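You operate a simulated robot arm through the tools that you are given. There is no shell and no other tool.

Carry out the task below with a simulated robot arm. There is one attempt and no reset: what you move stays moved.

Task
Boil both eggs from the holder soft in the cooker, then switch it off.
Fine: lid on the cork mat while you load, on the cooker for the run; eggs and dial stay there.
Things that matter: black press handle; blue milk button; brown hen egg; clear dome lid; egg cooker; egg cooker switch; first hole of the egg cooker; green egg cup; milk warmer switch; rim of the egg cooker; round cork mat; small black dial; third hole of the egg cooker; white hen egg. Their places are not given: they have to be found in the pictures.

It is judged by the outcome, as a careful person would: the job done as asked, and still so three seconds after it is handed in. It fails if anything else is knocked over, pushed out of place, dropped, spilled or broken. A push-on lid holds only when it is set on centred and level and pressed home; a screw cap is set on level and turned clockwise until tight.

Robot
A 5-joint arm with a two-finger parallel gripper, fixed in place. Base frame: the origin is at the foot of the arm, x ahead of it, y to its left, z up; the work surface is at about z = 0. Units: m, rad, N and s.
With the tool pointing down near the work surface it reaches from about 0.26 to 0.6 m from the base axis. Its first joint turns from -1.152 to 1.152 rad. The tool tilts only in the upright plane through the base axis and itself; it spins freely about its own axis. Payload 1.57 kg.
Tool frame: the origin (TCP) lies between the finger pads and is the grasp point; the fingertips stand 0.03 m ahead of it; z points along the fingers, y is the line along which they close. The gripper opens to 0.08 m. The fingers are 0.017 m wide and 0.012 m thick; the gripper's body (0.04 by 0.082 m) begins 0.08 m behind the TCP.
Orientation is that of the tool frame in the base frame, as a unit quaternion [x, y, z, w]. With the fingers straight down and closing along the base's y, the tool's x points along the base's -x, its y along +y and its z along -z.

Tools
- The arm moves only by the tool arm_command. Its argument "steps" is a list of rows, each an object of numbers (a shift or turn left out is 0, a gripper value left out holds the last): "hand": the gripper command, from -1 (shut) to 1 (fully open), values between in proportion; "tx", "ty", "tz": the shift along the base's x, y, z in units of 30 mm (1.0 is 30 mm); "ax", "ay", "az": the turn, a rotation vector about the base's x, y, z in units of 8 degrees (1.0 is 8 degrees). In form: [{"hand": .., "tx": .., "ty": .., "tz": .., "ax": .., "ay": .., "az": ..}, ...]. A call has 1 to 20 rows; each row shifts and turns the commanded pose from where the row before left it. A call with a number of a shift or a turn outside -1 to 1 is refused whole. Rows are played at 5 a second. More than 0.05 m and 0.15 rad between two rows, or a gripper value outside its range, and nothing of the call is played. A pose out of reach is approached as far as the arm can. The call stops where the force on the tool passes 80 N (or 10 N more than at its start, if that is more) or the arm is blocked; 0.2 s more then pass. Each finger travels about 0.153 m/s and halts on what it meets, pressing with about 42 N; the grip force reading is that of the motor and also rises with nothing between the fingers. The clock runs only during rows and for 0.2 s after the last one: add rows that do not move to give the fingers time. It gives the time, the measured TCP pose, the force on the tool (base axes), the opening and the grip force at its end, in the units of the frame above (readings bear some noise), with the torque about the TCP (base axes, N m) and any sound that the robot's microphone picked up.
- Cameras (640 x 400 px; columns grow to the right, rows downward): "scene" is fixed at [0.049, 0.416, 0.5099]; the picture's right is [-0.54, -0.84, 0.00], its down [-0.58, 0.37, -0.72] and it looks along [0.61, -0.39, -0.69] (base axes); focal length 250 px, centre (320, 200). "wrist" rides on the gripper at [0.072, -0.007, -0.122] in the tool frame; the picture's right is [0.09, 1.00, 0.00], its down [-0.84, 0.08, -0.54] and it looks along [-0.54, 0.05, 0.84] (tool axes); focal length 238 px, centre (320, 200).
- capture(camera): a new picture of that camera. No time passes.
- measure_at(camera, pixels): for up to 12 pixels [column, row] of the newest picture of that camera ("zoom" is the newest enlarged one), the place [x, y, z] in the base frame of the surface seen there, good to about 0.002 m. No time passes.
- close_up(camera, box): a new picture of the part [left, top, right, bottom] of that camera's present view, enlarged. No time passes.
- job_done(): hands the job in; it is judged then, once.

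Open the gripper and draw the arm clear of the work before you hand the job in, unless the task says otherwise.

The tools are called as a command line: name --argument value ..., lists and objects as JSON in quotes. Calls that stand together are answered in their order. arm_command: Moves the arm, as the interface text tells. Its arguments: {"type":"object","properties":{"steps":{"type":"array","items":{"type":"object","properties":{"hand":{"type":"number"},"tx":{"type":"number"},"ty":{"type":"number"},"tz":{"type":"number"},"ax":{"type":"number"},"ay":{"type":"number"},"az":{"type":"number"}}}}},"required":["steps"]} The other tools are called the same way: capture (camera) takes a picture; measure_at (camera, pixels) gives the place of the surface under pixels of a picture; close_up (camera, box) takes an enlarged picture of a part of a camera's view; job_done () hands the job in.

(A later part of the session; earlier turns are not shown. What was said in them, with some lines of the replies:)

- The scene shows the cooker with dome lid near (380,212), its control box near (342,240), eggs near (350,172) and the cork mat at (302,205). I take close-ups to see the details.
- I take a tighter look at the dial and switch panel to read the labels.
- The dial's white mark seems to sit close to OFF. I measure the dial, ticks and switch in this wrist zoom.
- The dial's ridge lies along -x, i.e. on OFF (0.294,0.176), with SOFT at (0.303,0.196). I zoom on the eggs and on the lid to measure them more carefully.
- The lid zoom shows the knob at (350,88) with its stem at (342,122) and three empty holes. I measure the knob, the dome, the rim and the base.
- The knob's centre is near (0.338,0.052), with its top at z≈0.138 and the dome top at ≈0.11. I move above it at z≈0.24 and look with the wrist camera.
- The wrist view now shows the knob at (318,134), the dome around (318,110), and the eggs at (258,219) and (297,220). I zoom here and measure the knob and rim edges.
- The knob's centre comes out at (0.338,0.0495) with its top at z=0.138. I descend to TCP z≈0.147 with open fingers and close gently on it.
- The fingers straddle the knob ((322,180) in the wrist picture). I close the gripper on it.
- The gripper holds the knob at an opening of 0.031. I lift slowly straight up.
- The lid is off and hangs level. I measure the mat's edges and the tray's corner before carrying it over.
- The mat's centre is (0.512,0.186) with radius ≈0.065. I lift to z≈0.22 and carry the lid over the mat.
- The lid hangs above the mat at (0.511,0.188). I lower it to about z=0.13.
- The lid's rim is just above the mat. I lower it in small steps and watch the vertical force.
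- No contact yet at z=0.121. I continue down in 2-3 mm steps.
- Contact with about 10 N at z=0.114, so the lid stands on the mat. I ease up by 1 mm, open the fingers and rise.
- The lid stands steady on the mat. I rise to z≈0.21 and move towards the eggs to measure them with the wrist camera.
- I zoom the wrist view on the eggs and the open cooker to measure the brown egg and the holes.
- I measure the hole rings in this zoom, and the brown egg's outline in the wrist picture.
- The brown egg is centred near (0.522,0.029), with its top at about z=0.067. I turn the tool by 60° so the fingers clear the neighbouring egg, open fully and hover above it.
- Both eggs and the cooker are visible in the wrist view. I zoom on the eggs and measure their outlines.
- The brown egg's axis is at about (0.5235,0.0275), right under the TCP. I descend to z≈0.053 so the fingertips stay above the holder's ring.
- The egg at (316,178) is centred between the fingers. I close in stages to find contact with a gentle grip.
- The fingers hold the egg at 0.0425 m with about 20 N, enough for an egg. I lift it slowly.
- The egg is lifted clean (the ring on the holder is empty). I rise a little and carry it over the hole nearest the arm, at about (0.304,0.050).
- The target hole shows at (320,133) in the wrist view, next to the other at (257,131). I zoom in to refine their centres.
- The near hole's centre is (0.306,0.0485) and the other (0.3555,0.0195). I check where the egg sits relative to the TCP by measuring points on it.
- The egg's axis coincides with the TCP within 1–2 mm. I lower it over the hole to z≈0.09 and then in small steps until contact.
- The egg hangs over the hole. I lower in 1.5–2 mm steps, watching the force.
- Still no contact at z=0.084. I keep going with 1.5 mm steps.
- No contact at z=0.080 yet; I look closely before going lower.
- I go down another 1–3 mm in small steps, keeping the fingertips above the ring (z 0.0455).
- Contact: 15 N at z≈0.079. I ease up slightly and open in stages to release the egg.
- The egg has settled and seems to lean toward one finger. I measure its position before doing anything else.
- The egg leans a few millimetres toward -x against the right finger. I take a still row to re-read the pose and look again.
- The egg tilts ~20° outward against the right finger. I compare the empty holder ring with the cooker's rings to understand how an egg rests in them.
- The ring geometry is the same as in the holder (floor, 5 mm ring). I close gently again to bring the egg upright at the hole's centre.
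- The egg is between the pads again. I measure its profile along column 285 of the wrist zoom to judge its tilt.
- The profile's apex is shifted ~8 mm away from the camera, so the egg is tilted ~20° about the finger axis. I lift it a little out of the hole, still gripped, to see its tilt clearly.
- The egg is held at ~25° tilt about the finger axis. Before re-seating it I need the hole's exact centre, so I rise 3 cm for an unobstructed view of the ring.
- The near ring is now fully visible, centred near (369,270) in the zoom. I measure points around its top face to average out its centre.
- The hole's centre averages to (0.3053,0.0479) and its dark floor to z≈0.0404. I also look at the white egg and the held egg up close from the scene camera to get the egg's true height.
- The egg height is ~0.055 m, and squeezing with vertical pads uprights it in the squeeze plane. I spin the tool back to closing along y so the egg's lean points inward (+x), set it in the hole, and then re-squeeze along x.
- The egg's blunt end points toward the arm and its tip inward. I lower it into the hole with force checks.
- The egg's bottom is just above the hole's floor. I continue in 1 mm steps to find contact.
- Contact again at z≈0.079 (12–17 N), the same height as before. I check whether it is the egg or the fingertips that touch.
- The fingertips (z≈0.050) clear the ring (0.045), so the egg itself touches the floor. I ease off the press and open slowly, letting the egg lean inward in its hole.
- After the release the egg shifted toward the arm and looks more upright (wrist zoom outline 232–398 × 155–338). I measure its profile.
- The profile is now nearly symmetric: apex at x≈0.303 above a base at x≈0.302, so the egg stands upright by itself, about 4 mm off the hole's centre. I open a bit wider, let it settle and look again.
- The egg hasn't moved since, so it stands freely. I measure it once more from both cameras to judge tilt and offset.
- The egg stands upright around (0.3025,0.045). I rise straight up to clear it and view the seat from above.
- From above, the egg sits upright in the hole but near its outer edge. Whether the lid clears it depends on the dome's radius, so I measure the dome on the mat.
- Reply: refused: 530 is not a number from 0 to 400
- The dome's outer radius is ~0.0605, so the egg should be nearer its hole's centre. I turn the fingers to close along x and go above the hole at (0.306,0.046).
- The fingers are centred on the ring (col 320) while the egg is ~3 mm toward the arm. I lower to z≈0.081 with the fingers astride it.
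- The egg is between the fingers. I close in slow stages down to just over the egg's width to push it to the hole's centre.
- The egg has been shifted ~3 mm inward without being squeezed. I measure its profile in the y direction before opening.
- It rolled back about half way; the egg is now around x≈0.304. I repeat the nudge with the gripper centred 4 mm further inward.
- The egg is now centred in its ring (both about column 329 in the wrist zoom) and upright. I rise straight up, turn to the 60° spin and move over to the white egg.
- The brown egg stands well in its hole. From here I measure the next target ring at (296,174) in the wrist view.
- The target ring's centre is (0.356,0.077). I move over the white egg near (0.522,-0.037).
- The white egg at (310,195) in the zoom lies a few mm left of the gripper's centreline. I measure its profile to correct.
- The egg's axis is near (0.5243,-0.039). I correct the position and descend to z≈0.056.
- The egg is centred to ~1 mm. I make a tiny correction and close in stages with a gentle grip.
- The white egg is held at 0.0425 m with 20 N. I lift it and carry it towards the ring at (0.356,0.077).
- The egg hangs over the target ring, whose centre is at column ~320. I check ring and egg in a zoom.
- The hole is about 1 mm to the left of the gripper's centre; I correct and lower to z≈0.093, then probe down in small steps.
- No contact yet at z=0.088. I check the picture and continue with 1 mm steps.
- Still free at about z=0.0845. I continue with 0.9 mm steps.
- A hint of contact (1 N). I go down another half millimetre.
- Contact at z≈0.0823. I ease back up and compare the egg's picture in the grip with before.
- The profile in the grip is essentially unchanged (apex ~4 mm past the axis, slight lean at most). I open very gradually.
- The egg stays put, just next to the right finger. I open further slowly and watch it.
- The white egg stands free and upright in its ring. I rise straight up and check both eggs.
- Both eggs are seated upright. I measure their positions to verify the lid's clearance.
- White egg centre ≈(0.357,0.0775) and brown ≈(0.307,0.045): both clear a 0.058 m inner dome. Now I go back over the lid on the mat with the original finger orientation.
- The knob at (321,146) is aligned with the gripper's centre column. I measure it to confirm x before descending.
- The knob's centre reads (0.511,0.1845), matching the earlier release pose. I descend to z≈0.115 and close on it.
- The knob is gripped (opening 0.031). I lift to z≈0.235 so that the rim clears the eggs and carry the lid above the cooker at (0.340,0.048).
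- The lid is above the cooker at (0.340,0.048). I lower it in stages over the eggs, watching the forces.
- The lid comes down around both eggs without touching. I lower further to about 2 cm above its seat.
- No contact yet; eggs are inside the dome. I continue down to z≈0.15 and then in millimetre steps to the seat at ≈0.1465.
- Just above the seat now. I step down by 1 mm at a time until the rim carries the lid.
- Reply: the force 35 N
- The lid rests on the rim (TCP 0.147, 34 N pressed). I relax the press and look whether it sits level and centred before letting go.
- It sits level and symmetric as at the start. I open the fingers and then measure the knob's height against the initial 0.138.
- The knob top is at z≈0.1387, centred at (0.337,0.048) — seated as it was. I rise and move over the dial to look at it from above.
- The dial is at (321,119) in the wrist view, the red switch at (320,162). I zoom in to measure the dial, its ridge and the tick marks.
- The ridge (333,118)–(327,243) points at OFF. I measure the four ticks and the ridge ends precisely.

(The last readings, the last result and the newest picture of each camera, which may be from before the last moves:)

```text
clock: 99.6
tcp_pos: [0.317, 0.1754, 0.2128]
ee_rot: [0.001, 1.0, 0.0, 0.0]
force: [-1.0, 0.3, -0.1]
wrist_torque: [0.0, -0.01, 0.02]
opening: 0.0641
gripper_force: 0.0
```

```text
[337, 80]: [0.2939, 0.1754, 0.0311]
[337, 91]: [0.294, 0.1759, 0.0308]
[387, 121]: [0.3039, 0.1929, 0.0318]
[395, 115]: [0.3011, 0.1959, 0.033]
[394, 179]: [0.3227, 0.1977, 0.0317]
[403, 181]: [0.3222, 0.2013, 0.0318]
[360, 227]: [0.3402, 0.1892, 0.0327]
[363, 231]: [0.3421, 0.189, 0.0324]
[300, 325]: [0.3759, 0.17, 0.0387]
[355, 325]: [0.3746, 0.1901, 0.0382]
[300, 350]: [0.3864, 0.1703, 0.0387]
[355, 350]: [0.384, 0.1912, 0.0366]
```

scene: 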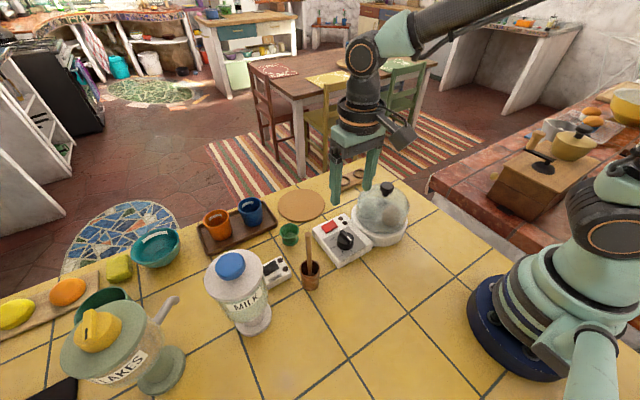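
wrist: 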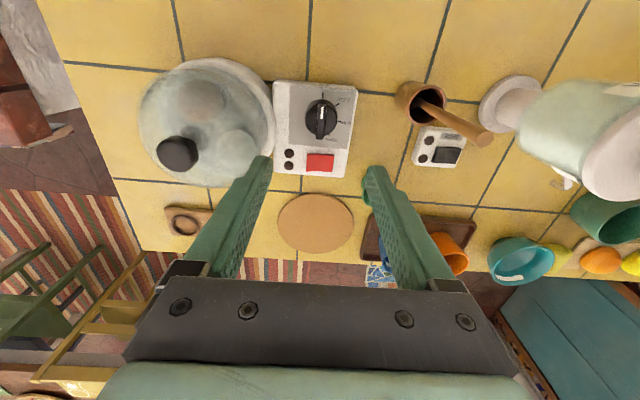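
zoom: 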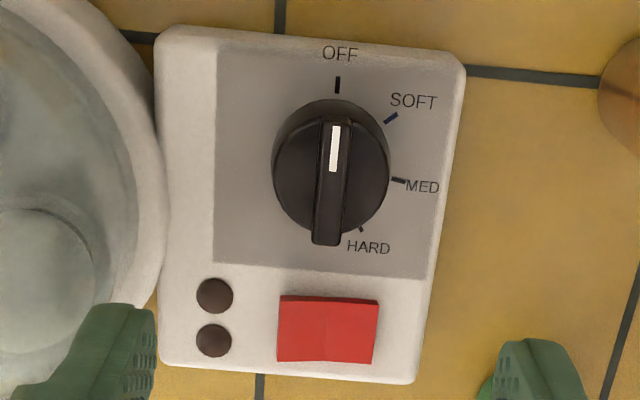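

Dial centre ≈(0.318,0.176), ridge top z 0.0645, body top 0.053; OFF at 0° and SOFT about 50° clockwise from above. I descend with the fingers either side of the ridge to z≈0.087.

arm_command --steps '[{"hand": 0.0, "tx": 0.02, "tz": -0.9}, {"tz": -0.9}, {"tz": -0.9}, {"tz": -0.9}, {"tz": -0.4}, {"tz": -0.2}, {}]'

close_up --camera "scene" --box '[310, 190, 390, 270]'

close_up --camera "wrist" --box '[230, 60, 410, 240]'

```text
clock: 101.2
tcp_pos: [0.3197, 0.1757, 0.0863]
ee_rot: [0.001, 1.0, 0.0, 0.0]
force: [0.1, -0.2, -0.4]
wrist_torque: [-0.03, 0.01, 0.01]
opening: 0.0398
gripper_force: 0.1
```

```text
5.00 times, centred on (350, 230) of scene
```

zoom: 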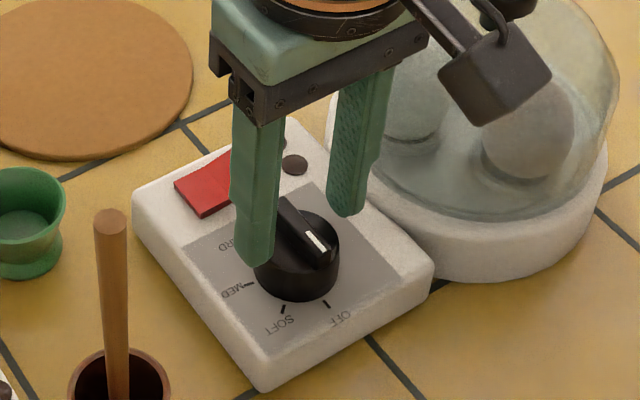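

```text
2.22 times, centred on (320, 150) of wrist
```

zoom: 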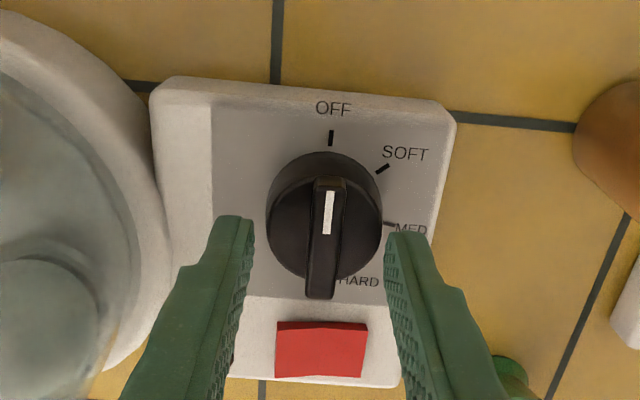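

The fingers straddle the ridge (x≈326 in the wrist zoom). I close on it.

arm_command --steps '[{"hand": -0.4}, {"hand": -0.7}, {"hand": -1}, {}, {}]'

close_up --camera "wrist" --box '[230, 60, 410, 240]'

close_up --camera "scene" --box '[310, 190, 390, 270]'

```text
clock: 102.4
tcp_pos: [0.3201, 0.1756, 0.0873]
ee_rot: [-0.001, 1.0, 0.001, 0.001]
force: [-9.3, 31.3, -9.3]
wrist_torque: [0.78, 0.04, -0.14]
opening: 0.0093
gripper_force: 27.5
```

```text
2.22 times, centred on (320, 150) of wrist
```

zoom: 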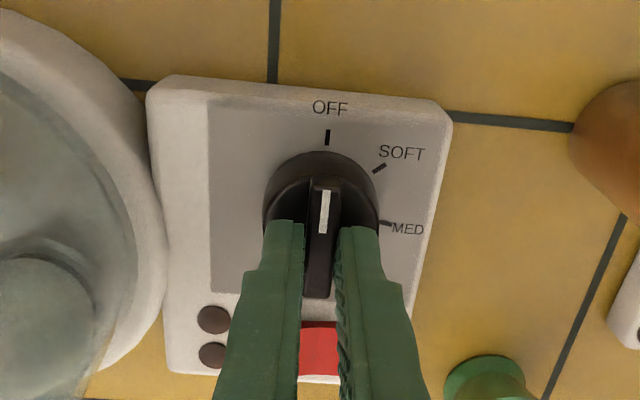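

```text
5.00 times, centred on (350, 230) of scene
```

zoom: 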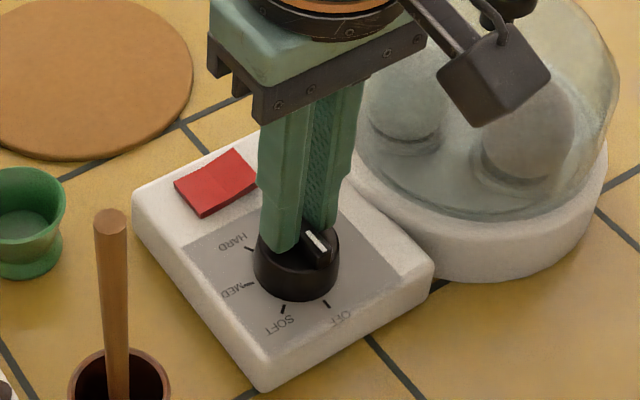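

The ridge pushes the tool with 31 N in +y, so I'm off-centre by a millimetre or so. I shift the gripper toward +y to balance the grip.

arm_command --steps '[{"ty": 0.04}, {}]'

arm_command --steps '[{"ty": 0.02}, {}]'

```text
clock: 103.0
tcp_pos: [0.3187, 0.1753, 0.088]
ee_rot: [0.001, 1.0, 0.0, 0.0]
force: [-0.5, 23.9, -15.4]
wrist_torque: [0.58, 0.13, -0.06]
opening: 0.0094
gripper_force: 27.8
```

```text
clock: 103.6
tcp_pos: [0.3196, 0.1758, 0.0867]
ee_rot: [0.0, 1.0, -0.001, -0.001]
force: [2.8, 15.2, -16.9]
wrist_torque: [0.39, -0.5, -0.02]
opening: 0.0094
gripper_force: 27.8
```

arm_command --steps '[{"ty": 0.04}, {}]'

close_up --camera "wrist" --box '[230, 60, 410, 240]'

```text
clock: 104.2
tcp_pos: [0.3193, 0.176, 0.0882]
ee_rot: [0.003, 1.0, 0.0, 0.0]
force: [18.5, -14.6, -19.5]
wrist_torque: [-0.36, -0.54, -0.01]
opening: 0.0095
gripper_force: 27.9
```

```text
2.22 times, centred on (320, 150) of wrist
```

zoom: 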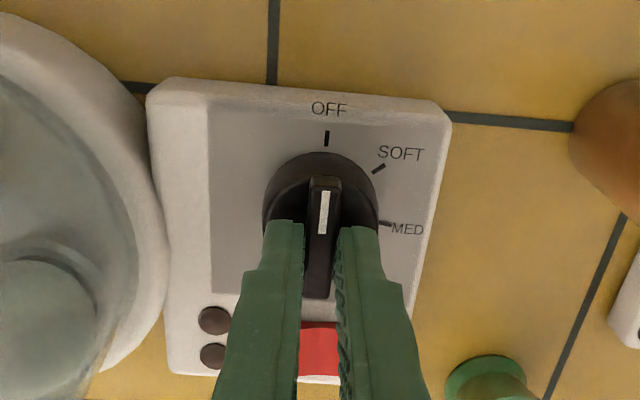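

The grip is fighting small offsets. I open, read the free pose, and re-centre on the dial's axis (0.318,0.1765).

arm_command --steps '[{"hand": -0.5}, {"hand": -0.2}, {}, {}]'

close_up --camera "wrist" --box '[230, 60, 410, 240]'

measure_at --camera "zoom" --pixels '[[326, 138], [379, 168], [386, 224], [326, 185], [322, 285], [325, 200], [322, 270], [324, 230], [324, 250], [290, 200], [360, 200], [326, 165]]'

```text
clock: 105.2
tcp_pos: [0.3172, 0.1766, 0.0879]
ee_rot: [0.0, 1.0, 0.0, 0.0]
force: [-0.2, 0.3, -0.1]
wrist_torque: [0.02, 0.01, 0.0]
opening: 0.0321
gripper_force: 0.0
```

```text
2.22 times, centred on (320, 150) of wrist
```

zoom: 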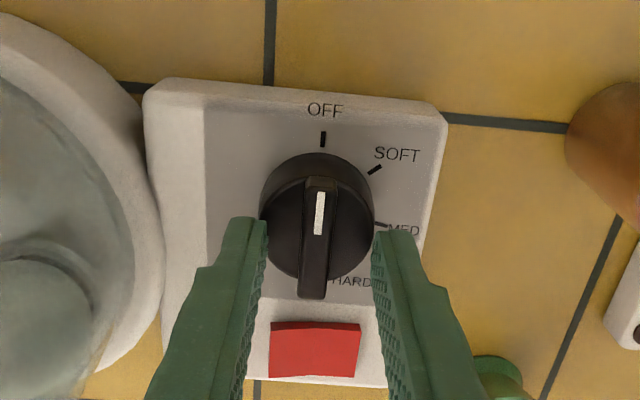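

```text
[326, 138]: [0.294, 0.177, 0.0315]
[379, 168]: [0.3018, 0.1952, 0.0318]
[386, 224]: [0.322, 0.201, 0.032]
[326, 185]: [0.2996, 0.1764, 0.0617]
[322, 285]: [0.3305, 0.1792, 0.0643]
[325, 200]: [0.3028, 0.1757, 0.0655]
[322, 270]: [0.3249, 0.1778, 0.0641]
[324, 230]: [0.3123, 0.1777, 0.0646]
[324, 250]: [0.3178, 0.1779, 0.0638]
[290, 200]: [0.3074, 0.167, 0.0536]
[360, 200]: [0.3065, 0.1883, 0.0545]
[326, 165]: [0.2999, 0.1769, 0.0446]
```

The free pose is (0.317,0.1766), and the ridge appears ~1 mm toward -y of the centre line. I correct and close with a gentler grip.

arm_command --steps '[{"tx": 0.02, "ty": -0.027}, {"hand": -0.5}, {"hand": -0.7}, {"hand": -0.8}, {"hand": -0.88}, {}, {}]'

```text
clock: 106.8
tcp_pos: [0.3198, 0.1752, 0.0886]
ee_rot: [0.0, 1.0, 0.0, 0.0]
force: [0.4, -1.3, -1.0]
wrist_torque: [-0.05, -0.13, -0.01]
opening: 0.0096
gripper_force: 27.5
```

The grip is balanced now (forces ≈1 N). I turn clockwise, first about 24°, and check.

arm_command --steps '[{"az": -0.6}, {"az": -0.6}, {"az": -0.6}, {"az": -0.6}, {"az": -0.6}, {}]'

close_up --camera "scene" --box '[310, 190, 390, 270]'

close_up --camera "wrist" --box '[230, 60, 410, 240]'

```text
clock: 108.2
tcp_pos: [0.3193, 0.1755, 0.0871]
ee_rot: [0.209, 0.978, 0.0, -0.001]
force: [6.7, -18.2, -5.4]
wrist_torque: [-0.58, -0.67, 0.02]
opening: 0.0095
gripper_force: 28.2
```

```text
5.00 times, centred on (350, 230) of scene
```

zoom: 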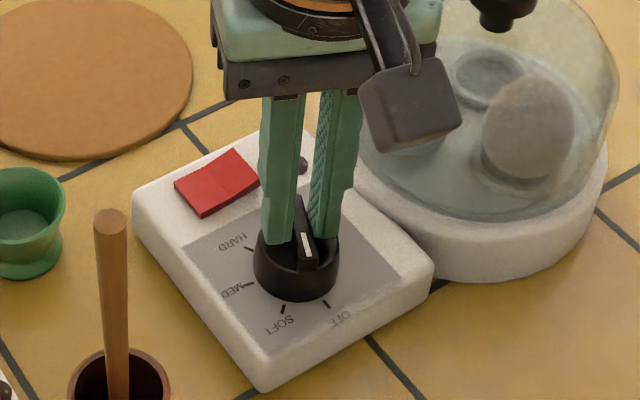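

```text
2.22 times, centred on (320, 150) of wrist
```

zoom: 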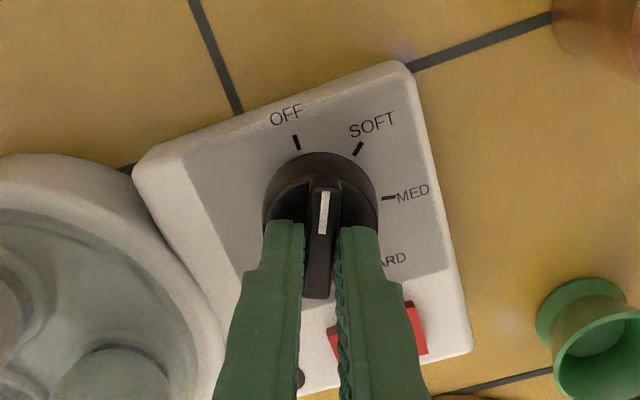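

The dial follows (24° done), with an 18 N side force building up in -y. I relieve it slightly and continue the turn to ~50°.

arm_command --steps '[{"ty": -0.02, "tx": 0.005}, {"az": -0.5}, {"az": -0.5}, {"az": -0.5}, {}]'

arm_command --steps '[{"az": -0.5}, {"az": -0.5}, {"az": -0.5}, {}]'

close_up --camera "wrist" --box '[230, 60, 410, 240]'

close_up --camera "scene" --box '[310, 190, 390, 270]'

```text
clock: 109.4
tcp_pos: [0.3199, 0.1747, 0.0887]
ee_rot: [0.309, 0.951, -0.001, 0.0]
force: [3.9, -7.9, -21.9]
wrist_torque: [-0.09, 0.0, 0.0]
opening: 0.0095
gripper_force: 27.7
```

```text
clock: 110.4
tcp_pos: [0.3195, 0.1747, 0.0883]
ee_rot: [0.407, 0.913, -0.002, -0.001]
force: [-6.0, -21.1, 6.8]
wrist_torque: [-0.62, 0.08, 0.04]
opening: 0.0092
gripper_force: 28.3
```

```text
2.22 times, centred on (320, 150) of wrist
```

zoom: 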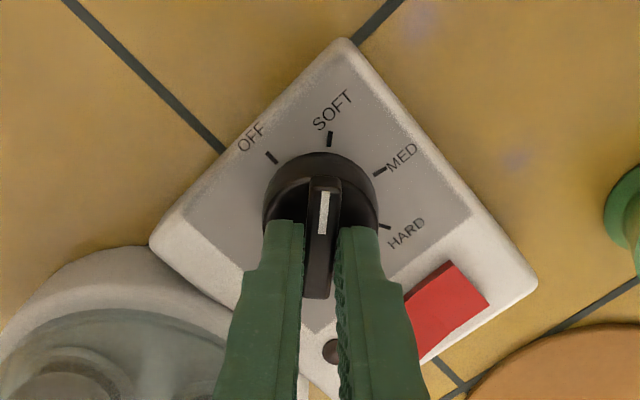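

```text
5.00 times, centred on (350, 230) of scene
```

zoom: 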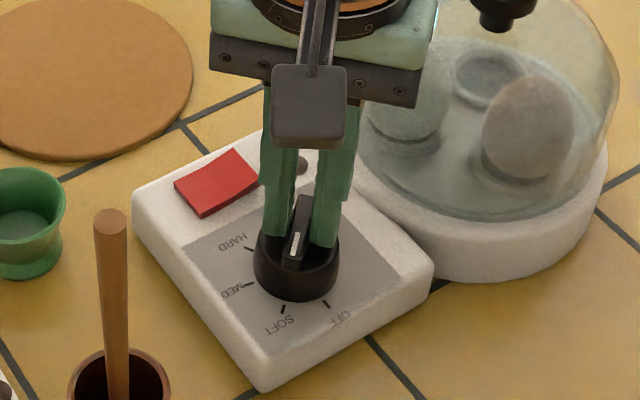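

The SOFT tick (330,138) is nearly in line with the ridge; about 2° more is needed. I add that and relieve the side force.

arm_command --steps '[{"ty": -0.02}, {"az": -0.28}, {}]'

close_up --camera "wrist" --box '[270, 80, 370, 200]'

```text
clock: 111.2
tcp_pos: [0.3204, 0.1753, 0.088]
ee_rot: [0.424, 0.906, -0.001, 0.0]
force: [-4.2, -17.5, 2.9]
wrist_torque: [-0.28, 0.24, 0.02]
opening: 0.0094
gripper_force: 27.8
```

```text
3.33 times, centred on (320, 140) of wrist
```

zoom: 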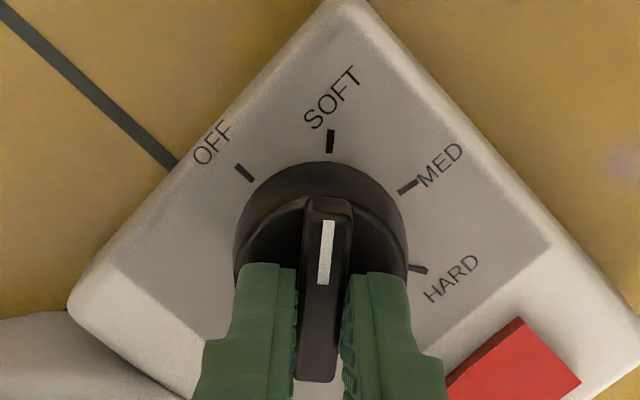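

The ridge's line now runs onto the SOFT tick (330,140). I open the fingers, rise and check the dial.

arm_command --steps '[{"hand": -0.7}, {"hand": -0.4}, {"hand": -0.1}, {}, {"tz": 0.5}, {"tz": 0.8}, {"tz": 0.9}, {"tz": 0.9}, {}]'

close_up --camera "wrist" --box '[250, 60, 390, 200]'

close_up --camera "scene" --box '[310, 205, 390, 275]'

```text
clock: 113.2
tcp_pos: [0.3204, 0.1756, 0.1818]
ee_rot: [0.425, 0.905, 0.0, 0.0]
force: [0.6, -0.9, 0.4]
wrist_torque: [0.01, 0.0, -0.01]
opening: 0.0358
gripper_force: 0.0
```

```text
2.86 times, centred on (320, 130) of wrist
```

zoom: 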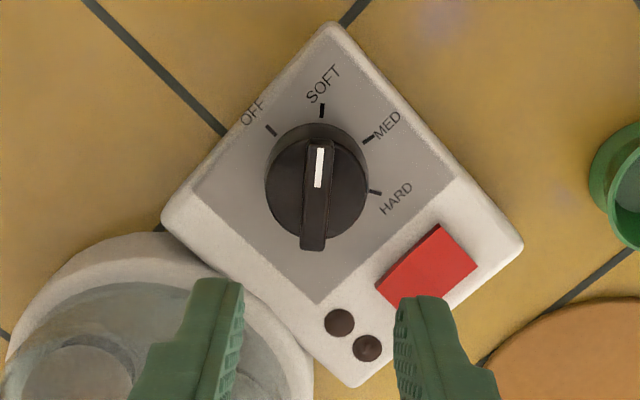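

```text
5.71 times, centred on (350, 240) of scene
```

zoom: 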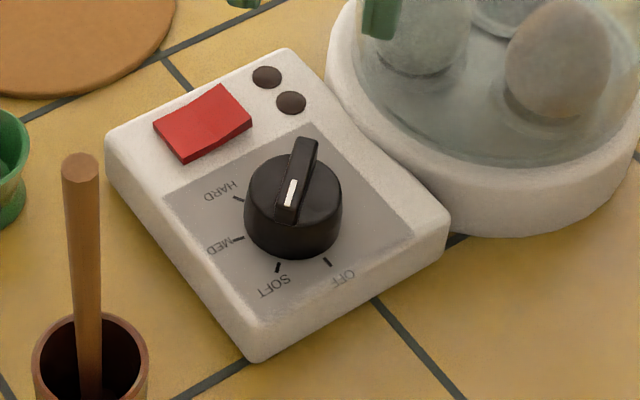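

The dial stands on SOFT and the cooker hasn't moved. I measure ridge and tick directions to be sure.

measure_at --camera "wrist" --pixels '[[319.5, 112], [317.8, 145], [320.6, 98.5], [303, 106], [319, 125], [318.5, 135], [337, 125], [359, 151], [352, 157], [366, 146], [356, 160], [363, 142]]'

close_up --camera "wrist" --box '[320, 120, 390, 190]'

```text
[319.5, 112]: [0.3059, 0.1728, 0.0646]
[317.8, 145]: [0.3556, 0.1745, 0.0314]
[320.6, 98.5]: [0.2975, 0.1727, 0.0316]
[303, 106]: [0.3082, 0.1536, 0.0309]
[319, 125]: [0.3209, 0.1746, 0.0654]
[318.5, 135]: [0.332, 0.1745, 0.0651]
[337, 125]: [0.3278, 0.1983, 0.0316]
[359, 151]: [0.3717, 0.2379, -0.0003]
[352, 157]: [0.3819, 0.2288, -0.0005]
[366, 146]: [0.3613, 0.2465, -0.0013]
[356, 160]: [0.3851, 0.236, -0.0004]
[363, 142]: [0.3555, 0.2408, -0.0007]
```

```text
5.71 times, centred on (355, 155) of wrist
```

zoom: 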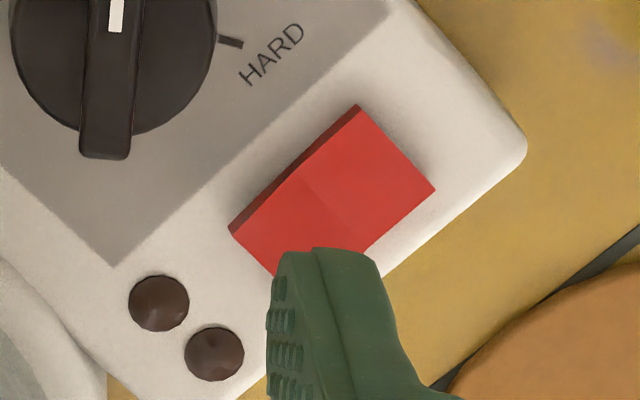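

That measurement used an older picture; I take a fresh one and measure again.

capture --camera "wrist"

measure_at --camera "wrist" --pixels '[[319.5, 112], [317.8, 145], [320.7, 98.5], [303, 106], [319, 118], [318.2, 138], [337, 109], [339.5, 127], [359, 151], [352, 157], [366, 146], [318.5, 128]]'

```text
taken
```

wrist: 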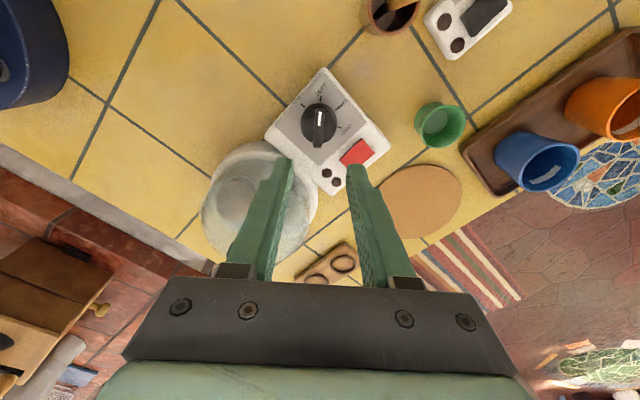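

```text
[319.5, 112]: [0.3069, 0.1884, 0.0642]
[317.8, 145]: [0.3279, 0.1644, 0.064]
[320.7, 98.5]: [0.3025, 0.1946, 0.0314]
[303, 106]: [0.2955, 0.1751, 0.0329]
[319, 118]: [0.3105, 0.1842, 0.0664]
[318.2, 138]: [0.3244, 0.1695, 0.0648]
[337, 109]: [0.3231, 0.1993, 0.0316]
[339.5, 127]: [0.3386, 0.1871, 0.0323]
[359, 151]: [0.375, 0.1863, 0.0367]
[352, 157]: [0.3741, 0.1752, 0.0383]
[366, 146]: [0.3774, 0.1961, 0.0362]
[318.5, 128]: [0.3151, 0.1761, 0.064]
```

The ridge direction is 48.8° against SOFT's 49.4°: good. The red rocker's -y end is raised (z≈0.041) and its +y end pressed (0.036), so it's off. I check the nearby spoon before turning the hand, and take a close look at the switch.

capture --camera "scene"

measure_at --camera "scene" --pixels '[[309, 235], [309, 245], [310, 262], [289, 230], [325, 231], [330, 225], [320, 232], [328, 233], [335, 228], [322, 226], [332, 232], [326, 222]]'

close_up --camera "scene" --box '[310, 212, 350, 247]'

```text
taken
```

scene: 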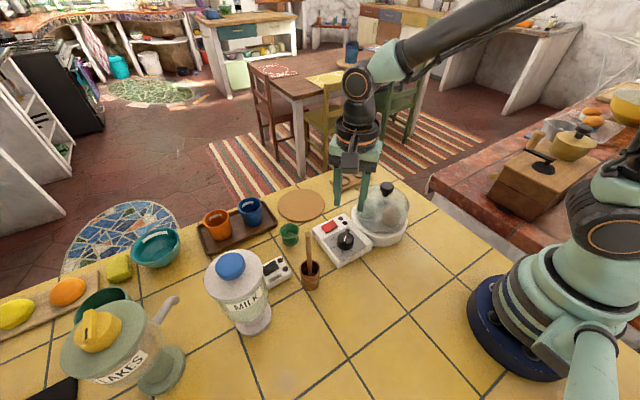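

```text
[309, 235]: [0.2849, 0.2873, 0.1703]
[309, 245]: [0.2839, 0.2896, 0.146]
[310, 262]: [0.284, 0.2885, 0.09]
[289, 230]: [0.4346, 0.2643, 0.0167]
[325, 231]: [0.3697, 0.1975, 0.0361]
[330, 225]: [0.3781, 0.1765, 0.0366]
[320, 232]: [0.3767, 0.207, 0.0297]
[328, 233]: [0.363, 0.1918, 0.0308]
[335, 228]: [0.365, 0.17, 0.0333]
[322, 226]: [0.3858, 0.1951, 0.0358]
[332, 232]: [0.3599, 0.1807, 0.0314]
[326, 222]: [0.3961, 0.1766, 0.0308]
```

```text
11.43 times, centred on (330, 230) of scene
```

zoom: 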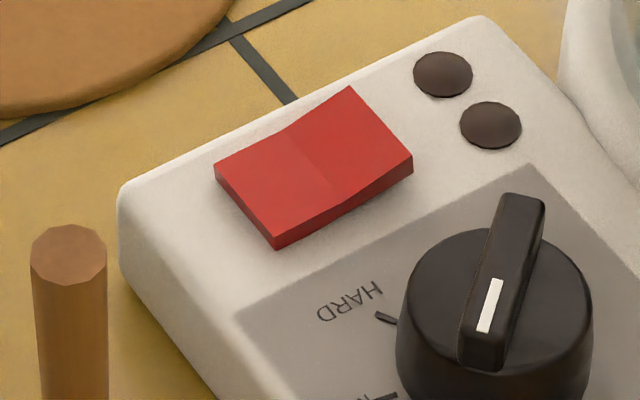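

measure_at --camera "zoom" --pixels '[[228, 172], [270, 232], [250, 200], [290, 140], [330, 190], [312, 165], [345, 95], [400, 155], [375, 125], [330, 120], [270, 190], [355, 150]]'

close_up --camera "wrist" --box '[325, 125, 385, 180]'

```text
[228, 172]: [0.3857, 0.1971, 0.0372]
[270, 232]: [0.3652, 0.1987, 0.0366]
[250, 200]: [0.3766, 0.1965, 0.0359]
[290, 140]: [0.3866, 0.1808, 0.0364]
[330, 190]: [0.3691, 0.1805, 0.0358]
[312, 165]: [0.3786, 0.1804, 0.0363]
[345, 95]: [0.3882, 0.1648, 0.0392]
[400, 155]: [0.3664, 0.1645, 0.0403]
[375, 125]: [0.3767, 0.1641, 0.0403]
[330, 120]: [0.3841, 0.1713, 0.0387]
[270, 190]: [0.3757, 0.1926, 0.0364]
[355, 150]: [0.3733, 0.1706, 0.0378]
```

```text
7.27 times, centred on (355, 152) of wrist
```

zoom: 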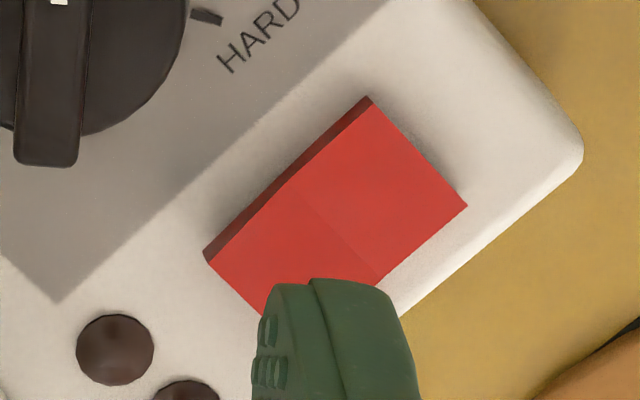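

The -y half rises to z≈0.0405 at y≈0.164, the +y half is flat. I close the fingers, turn them to lie along x, and hover above the raised end at (0.3765,0.1665).

arm_command --steps '[{"hand": -1, "tx": 0.374, "ty": -0.06, "az": -0.994}, {"tx": 0.374, "ty": -0.06, "az": -0.994}, {"tx": 0.374, "ty": -0.06, "az": -0.994}, {"tx": 0.374, "ty": -0.06, "az": -0.994}, {"tx": 0.374, "ty": -0.06, "az": -0.994}, {"tz": -0.8}, {"tz": -0.8}, {"tz": -0.8}, {}]'

close_up --camera "scene" --box '[300, 180, 390, 270]'

capture --camera "wrist"

```text
clock: 115.2
tcp_pos: [0.3746, 0.1679, 0.1097]
ee_rot: [0.707, 0.707, 0.0, 0.0]
force: [-0.1, 0.2, -0.1]
wrist_torque: [0.01, -0.02, -0.04]
opening: 0.0
gripper_force: 21.0
```

```text
4.44 times, centred on (345, 225) of scene
```

zoom: 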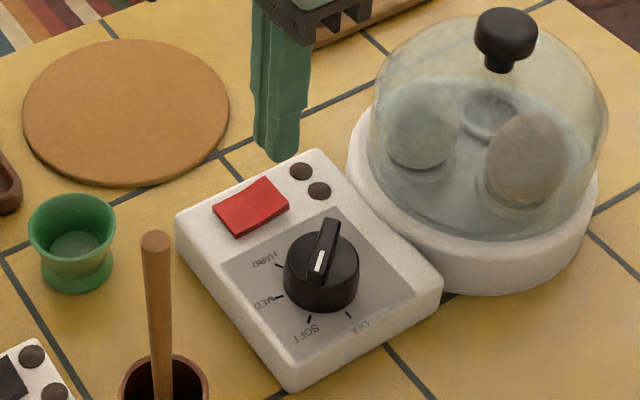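

```text
taken
```

wrist: 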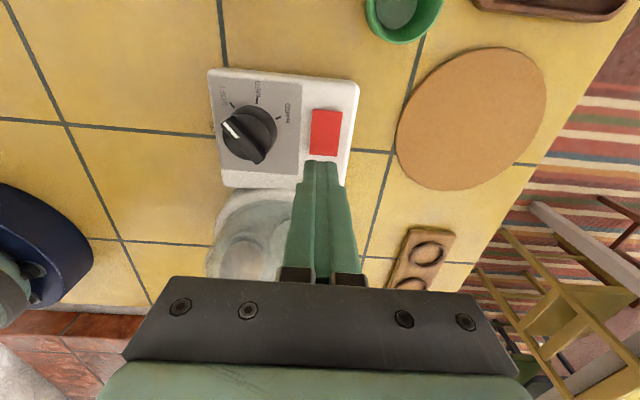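

The closed fingers are above the raised end of the switch. I go down to just above it, then press in small steps.

arm_command --steps '[{"tz": -0.6}, {"tz": -0.4}, {"tz": -0.15}, {}]'

arm_command --steps '[{"tz": -0.05}, {"tz": -0.05}, {}]'

```text
clock: 116.2
tcp_pos: [0.3755, 0.1666, 0.0735]
ee_rot: [0.708, 0.706, 0.0, 0.0]
force: [0.1, -0.5, 0.2]
wrist_torque: [0.01, -0.02, -0.01]
opening: 0.0003
gripper_force: 21.4
```

```text
clock: 117.0
tcp_pos: [0.3751, 0.1657, 0.0714]
ee_rot: [0.708, 0.707, 0.001, 0.0]
force: [-1.2, -0.9, 1.4]
wrist_torque: [0.01, 0.02, -0.04]
opening: 0.0
gripper_force: 21.3
```

First contact at z≈0.071. I press further in 1.2 mm steps.

arm_command --steps '[{"tz": -0.04}, {"tz": -0.04}, {}]'

close_up --camera "scene" --box '[310, 205, 360, 255]'

```text
clock: 117.8
tcp_pos: [0.3756, 0.1656, 0.069]
ee_rot: [0.708, 0.706, 0.0, 0.0]
force: [0.1, -0.6, -0.4]
wrist_torque: [-0.02, -0.01, -0.01]
opening: 0.0
gripper_force: 21.7
```

```text
8.00 times, centred on (335, 230) of scene
```

zoom: 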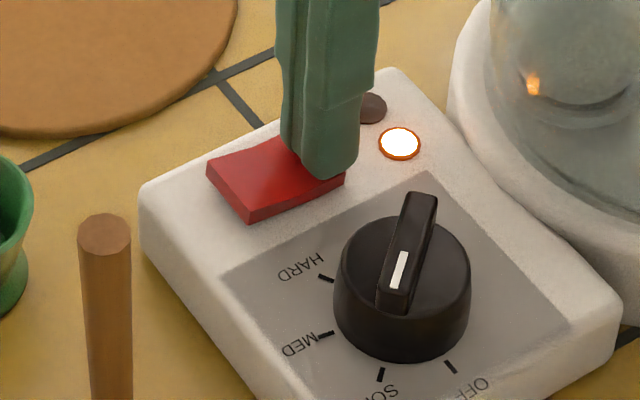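

The rocker flipped and one lamp at (400,143) lit: the cooker is running. I lift the hand clear and wait for a signal.

arm_command --steps '[{"tz": 0.3}, {"tz": 0.6}, {"tz": 0.7}, {}]'

close_up --camera "scene" --box '[310, 180, 420, 260]'

```text
clock: 118.8
tcp_pos: [0.3764, 0.1663, 0.1169]
ee_rot: [0.707, 0.707, 0.0, 0.0]
force: [-0.9, 0.1, -0.4]
wrist_torque: [0.0, 0.0, -0.02]
opening: 0.0
gripper_force: 21.4
```

```text
5.00 times, centred on (365, 220) of scene
```

zoom: 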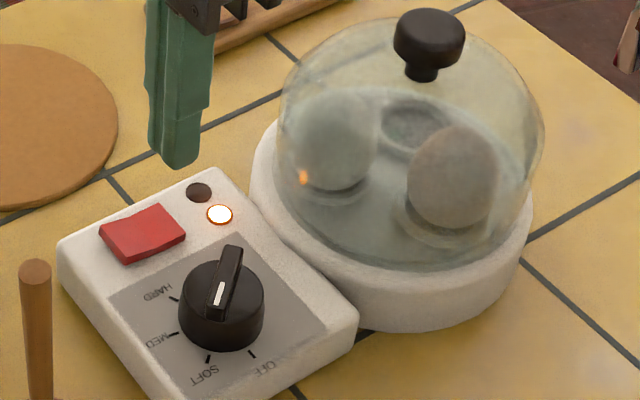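

The run lamp is on. I shift the hand over the now raised +y end (y≈0.195) and wait, watching for a sound or the second lamp.

arm_command --steps '[{"ty": 0.5}, {"ty": 0.46}, {}, {}, {}, {}, {}, {}, {}, {}]'

close_up --camera "scene" --box '[310, 180, 420, 260]'

```text
clock: 121.0
tcp_pos: [0.375, 0.1947, 0.1186]
ee_rot: [0.708, 0.707, 0.0, 0.0]
force: [-0.1, 1.3, 0.3]
wrist_torque: [0.02, -0.03, 0.0]
opening: 0.0
gripper_force: 21.4
```

```text
5.00 times, centred on (365, 220) of scene
```

zoom: 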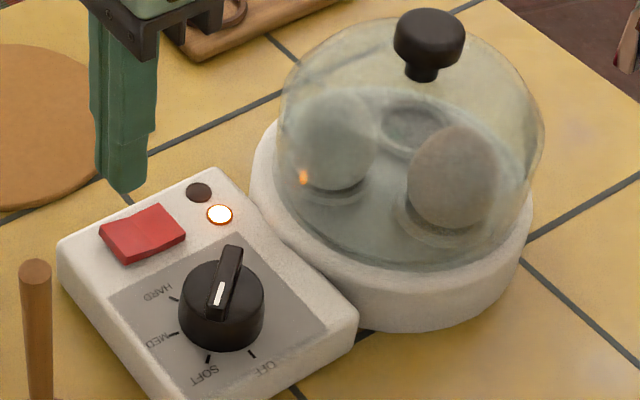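

No sound and no second lamp yet. I keep waiting in short blocks.

arm_command --steps '[{}, {}, {}, {}, {}, {}, {}, {}, {}, {}]'

close_up --camera "scene" --box '[310, 180, 420, 260]'

```text
clock: 123.2
tcp_pos: [0.3761, 0.1946, 0.1162]
ee_rot: [0.708, 0.707, 0.0, 0.0]
force: [0.0, -0.3, 0.3]
wrist_torque: [-0.02, 0.03, 0.04]
opening: 0.0001
gripper_force: 21.3
```

```text
5.00 times, centred on (365, 220) of scene
```

zoom: 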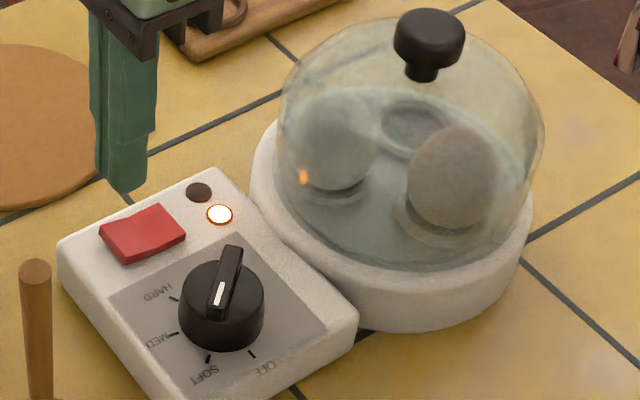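

Still only the run lamp. I wait another two seconds.

arm_command --steps '[{}, {}, {}, {}, {}, {}, {}, {}, {}, {}]'

close_up --camera "scene" --box '[310, 180, 420, 260]'

```text
clock: 125.4
tcp_pos: [0.3766, 0.1951, 0.1169]
ee_rot: [0.707, 0.707, 0.0, 0.0]
force: [0.2, -0.3, -0.5]
wrist_torque: [0.03, 0.0, -0.02]
opening: 0.0002
gripper_force: 20.6
```

```text
5.00 times, centred on (365, 220) of scene
```

zoom: 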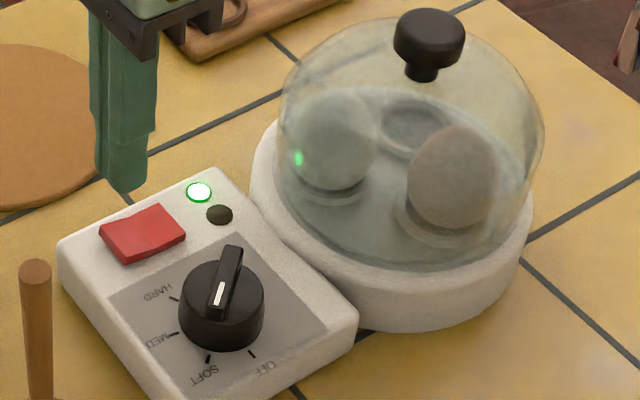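

The green "done" lamp at (199,191) is lit. I press the +y end of the rocker straight away to switch the cooker off.

arm_command --steps '[{"tz": -0.6, "ty": -0.03}, {"tz": -0.5}, {"tz": -0.3}, {"tz": -0.08}, {"tz": -0.06}, {"tz": -0.06}, {}]'

close_up --camera "scene" --box '[310, 180, 420, 260]'

```text
clock: 127.0
tcp_pos: [0.3762, 0.1937, 0.0689]
ee_rot: [0.707, 0.707, -0.001, 0.0]
force: [-0.9, 1.2, 3.8]
wrist_torque: [-0.01, 0.02, -0.04]
opening: 0.0001
gripper_force: 22.1
```

```text
5.00 times, centred on (365, 220) of scene
```

zoom: 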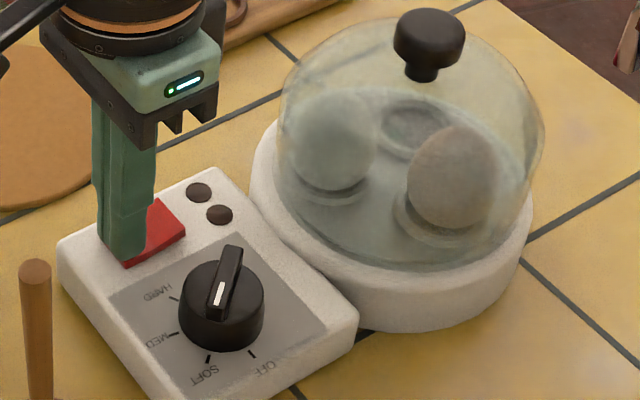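

Both lamps are dark, so the cooker is off. I lift the hand and check the switch.

arm_command --steps '[{"tz": 0.3}, {"tz": 0.7}, {"tz": 0.9}, {"tz": 0.9}, {"tz": 0.9}, {"tz": 0.9}, {}]'

close_up --camera "scene" --box '[310, 180, 420, 260]'

```text
clock: 128.6
tcp_pos: [0.3761, 0.1938, 0.2086]
ee_rot: [0.708, 0.706, -0.001, 0.0]
force: [-0.2, -0.7, -0.3]
wrist_torque: [0.02, 0.03, -0.02]
opening: 0.0001
gripper_force: 21.1
```

```text
5.00 times, centred on (365, 220) of scene
```

zoom: 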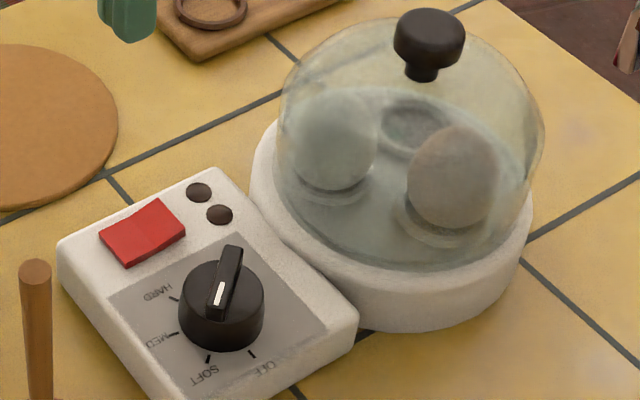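

The rocker is back in its off position and both lamps are dark; dial on SOFT, lid on, eggs inside. I open the gripper and draw the arm clear, high above everything.

arm_command --steps '[{"tz": 0.9}, {"tz": 0.9}, {"tz": 0.9}, {"tz": 0.7, "hand": 0.5}, {"tx": -0.3, "ty": -0.9, "hand": 1}, {"tx": -0.3, "ty": -0.9}, {"tx": -0.3, "ty": -0.9}, {"tx": -0.3, "ty": -0.9}, {"tx": -0.3, "ty": -0.9}, {"tx": -0.3, "ty": -0.9}, {"ty": -0.9}, {"ty": -0.9}, {"ty": -0.9}, {}, {}]'

capture --camera "scene"

close_up --camera "scene" --box '[250, 150, 430, 290]'

```text
clock: 131.8
tcp_pos: [0.3197, -0.0477, 0.3094]
ee_rot: [0.707, 0.707, 0.0, 0.0]
force: [0.1, -0.8, 0.0]
wrist_torque: [0.0, 0.0, 0.03]
opening: 0.0799
gripper_force: 0.1
```

```text
taken
```

scene: 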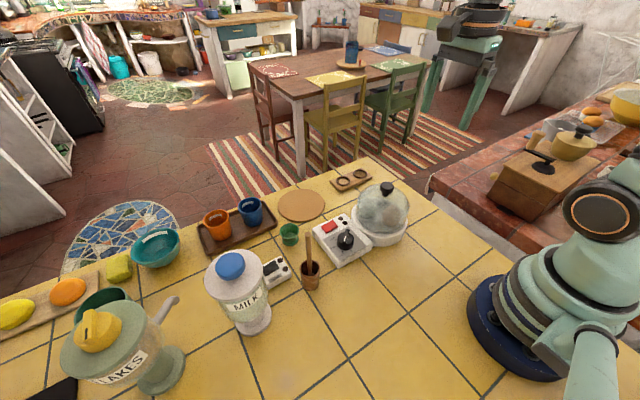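

```text
2.86 times, centred on (340, 220) of scene
```

zoom: 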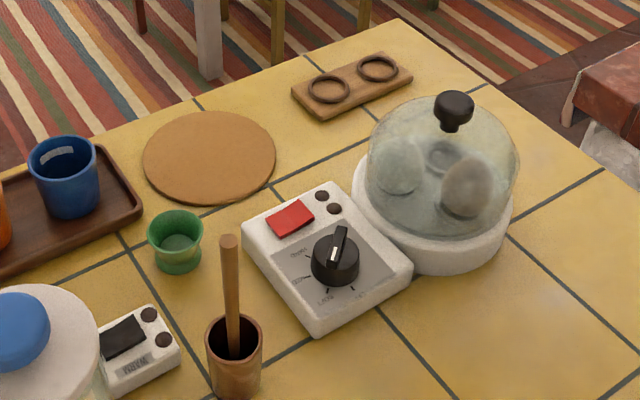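

Lid on and level, both eggs inside, dial on SOFT, lamps dark, switch off, and the rest of the table as it was; the arm is clear with the gripper open. I hand the job in.

job_done

```text
The job is handed in.
```

Both eggs are soft-boiled and the cooker is switched off. The run took about seven seconds, from the amber running lamp to the green "done" lamp. I pressed the switch off within about two seconds of seeing the green lamp, and both lamps went dark.

- **Eggs:** they are upright in two of the cooker's three holes: the brown one nearest the arm, the white one nearest the control box. The brown egg leaned over when I first released it. I re-gripped it and nudged it straight, and it did not fall or leave the cooker.
- **Lid:** it waited on the cork mat while I loaded, and is now back on the cooker. It sits level, about 1.5 mm off where it was at the start. I pressed it down with about 34 N.
- **Dial:** it is left on SOFT. My first grip on it pushed sideways on the cooker with up to about 31 N, but the cooker did not move.

In the last picture everything else on the table was where it had been. The arm is clear and the gripper is open.
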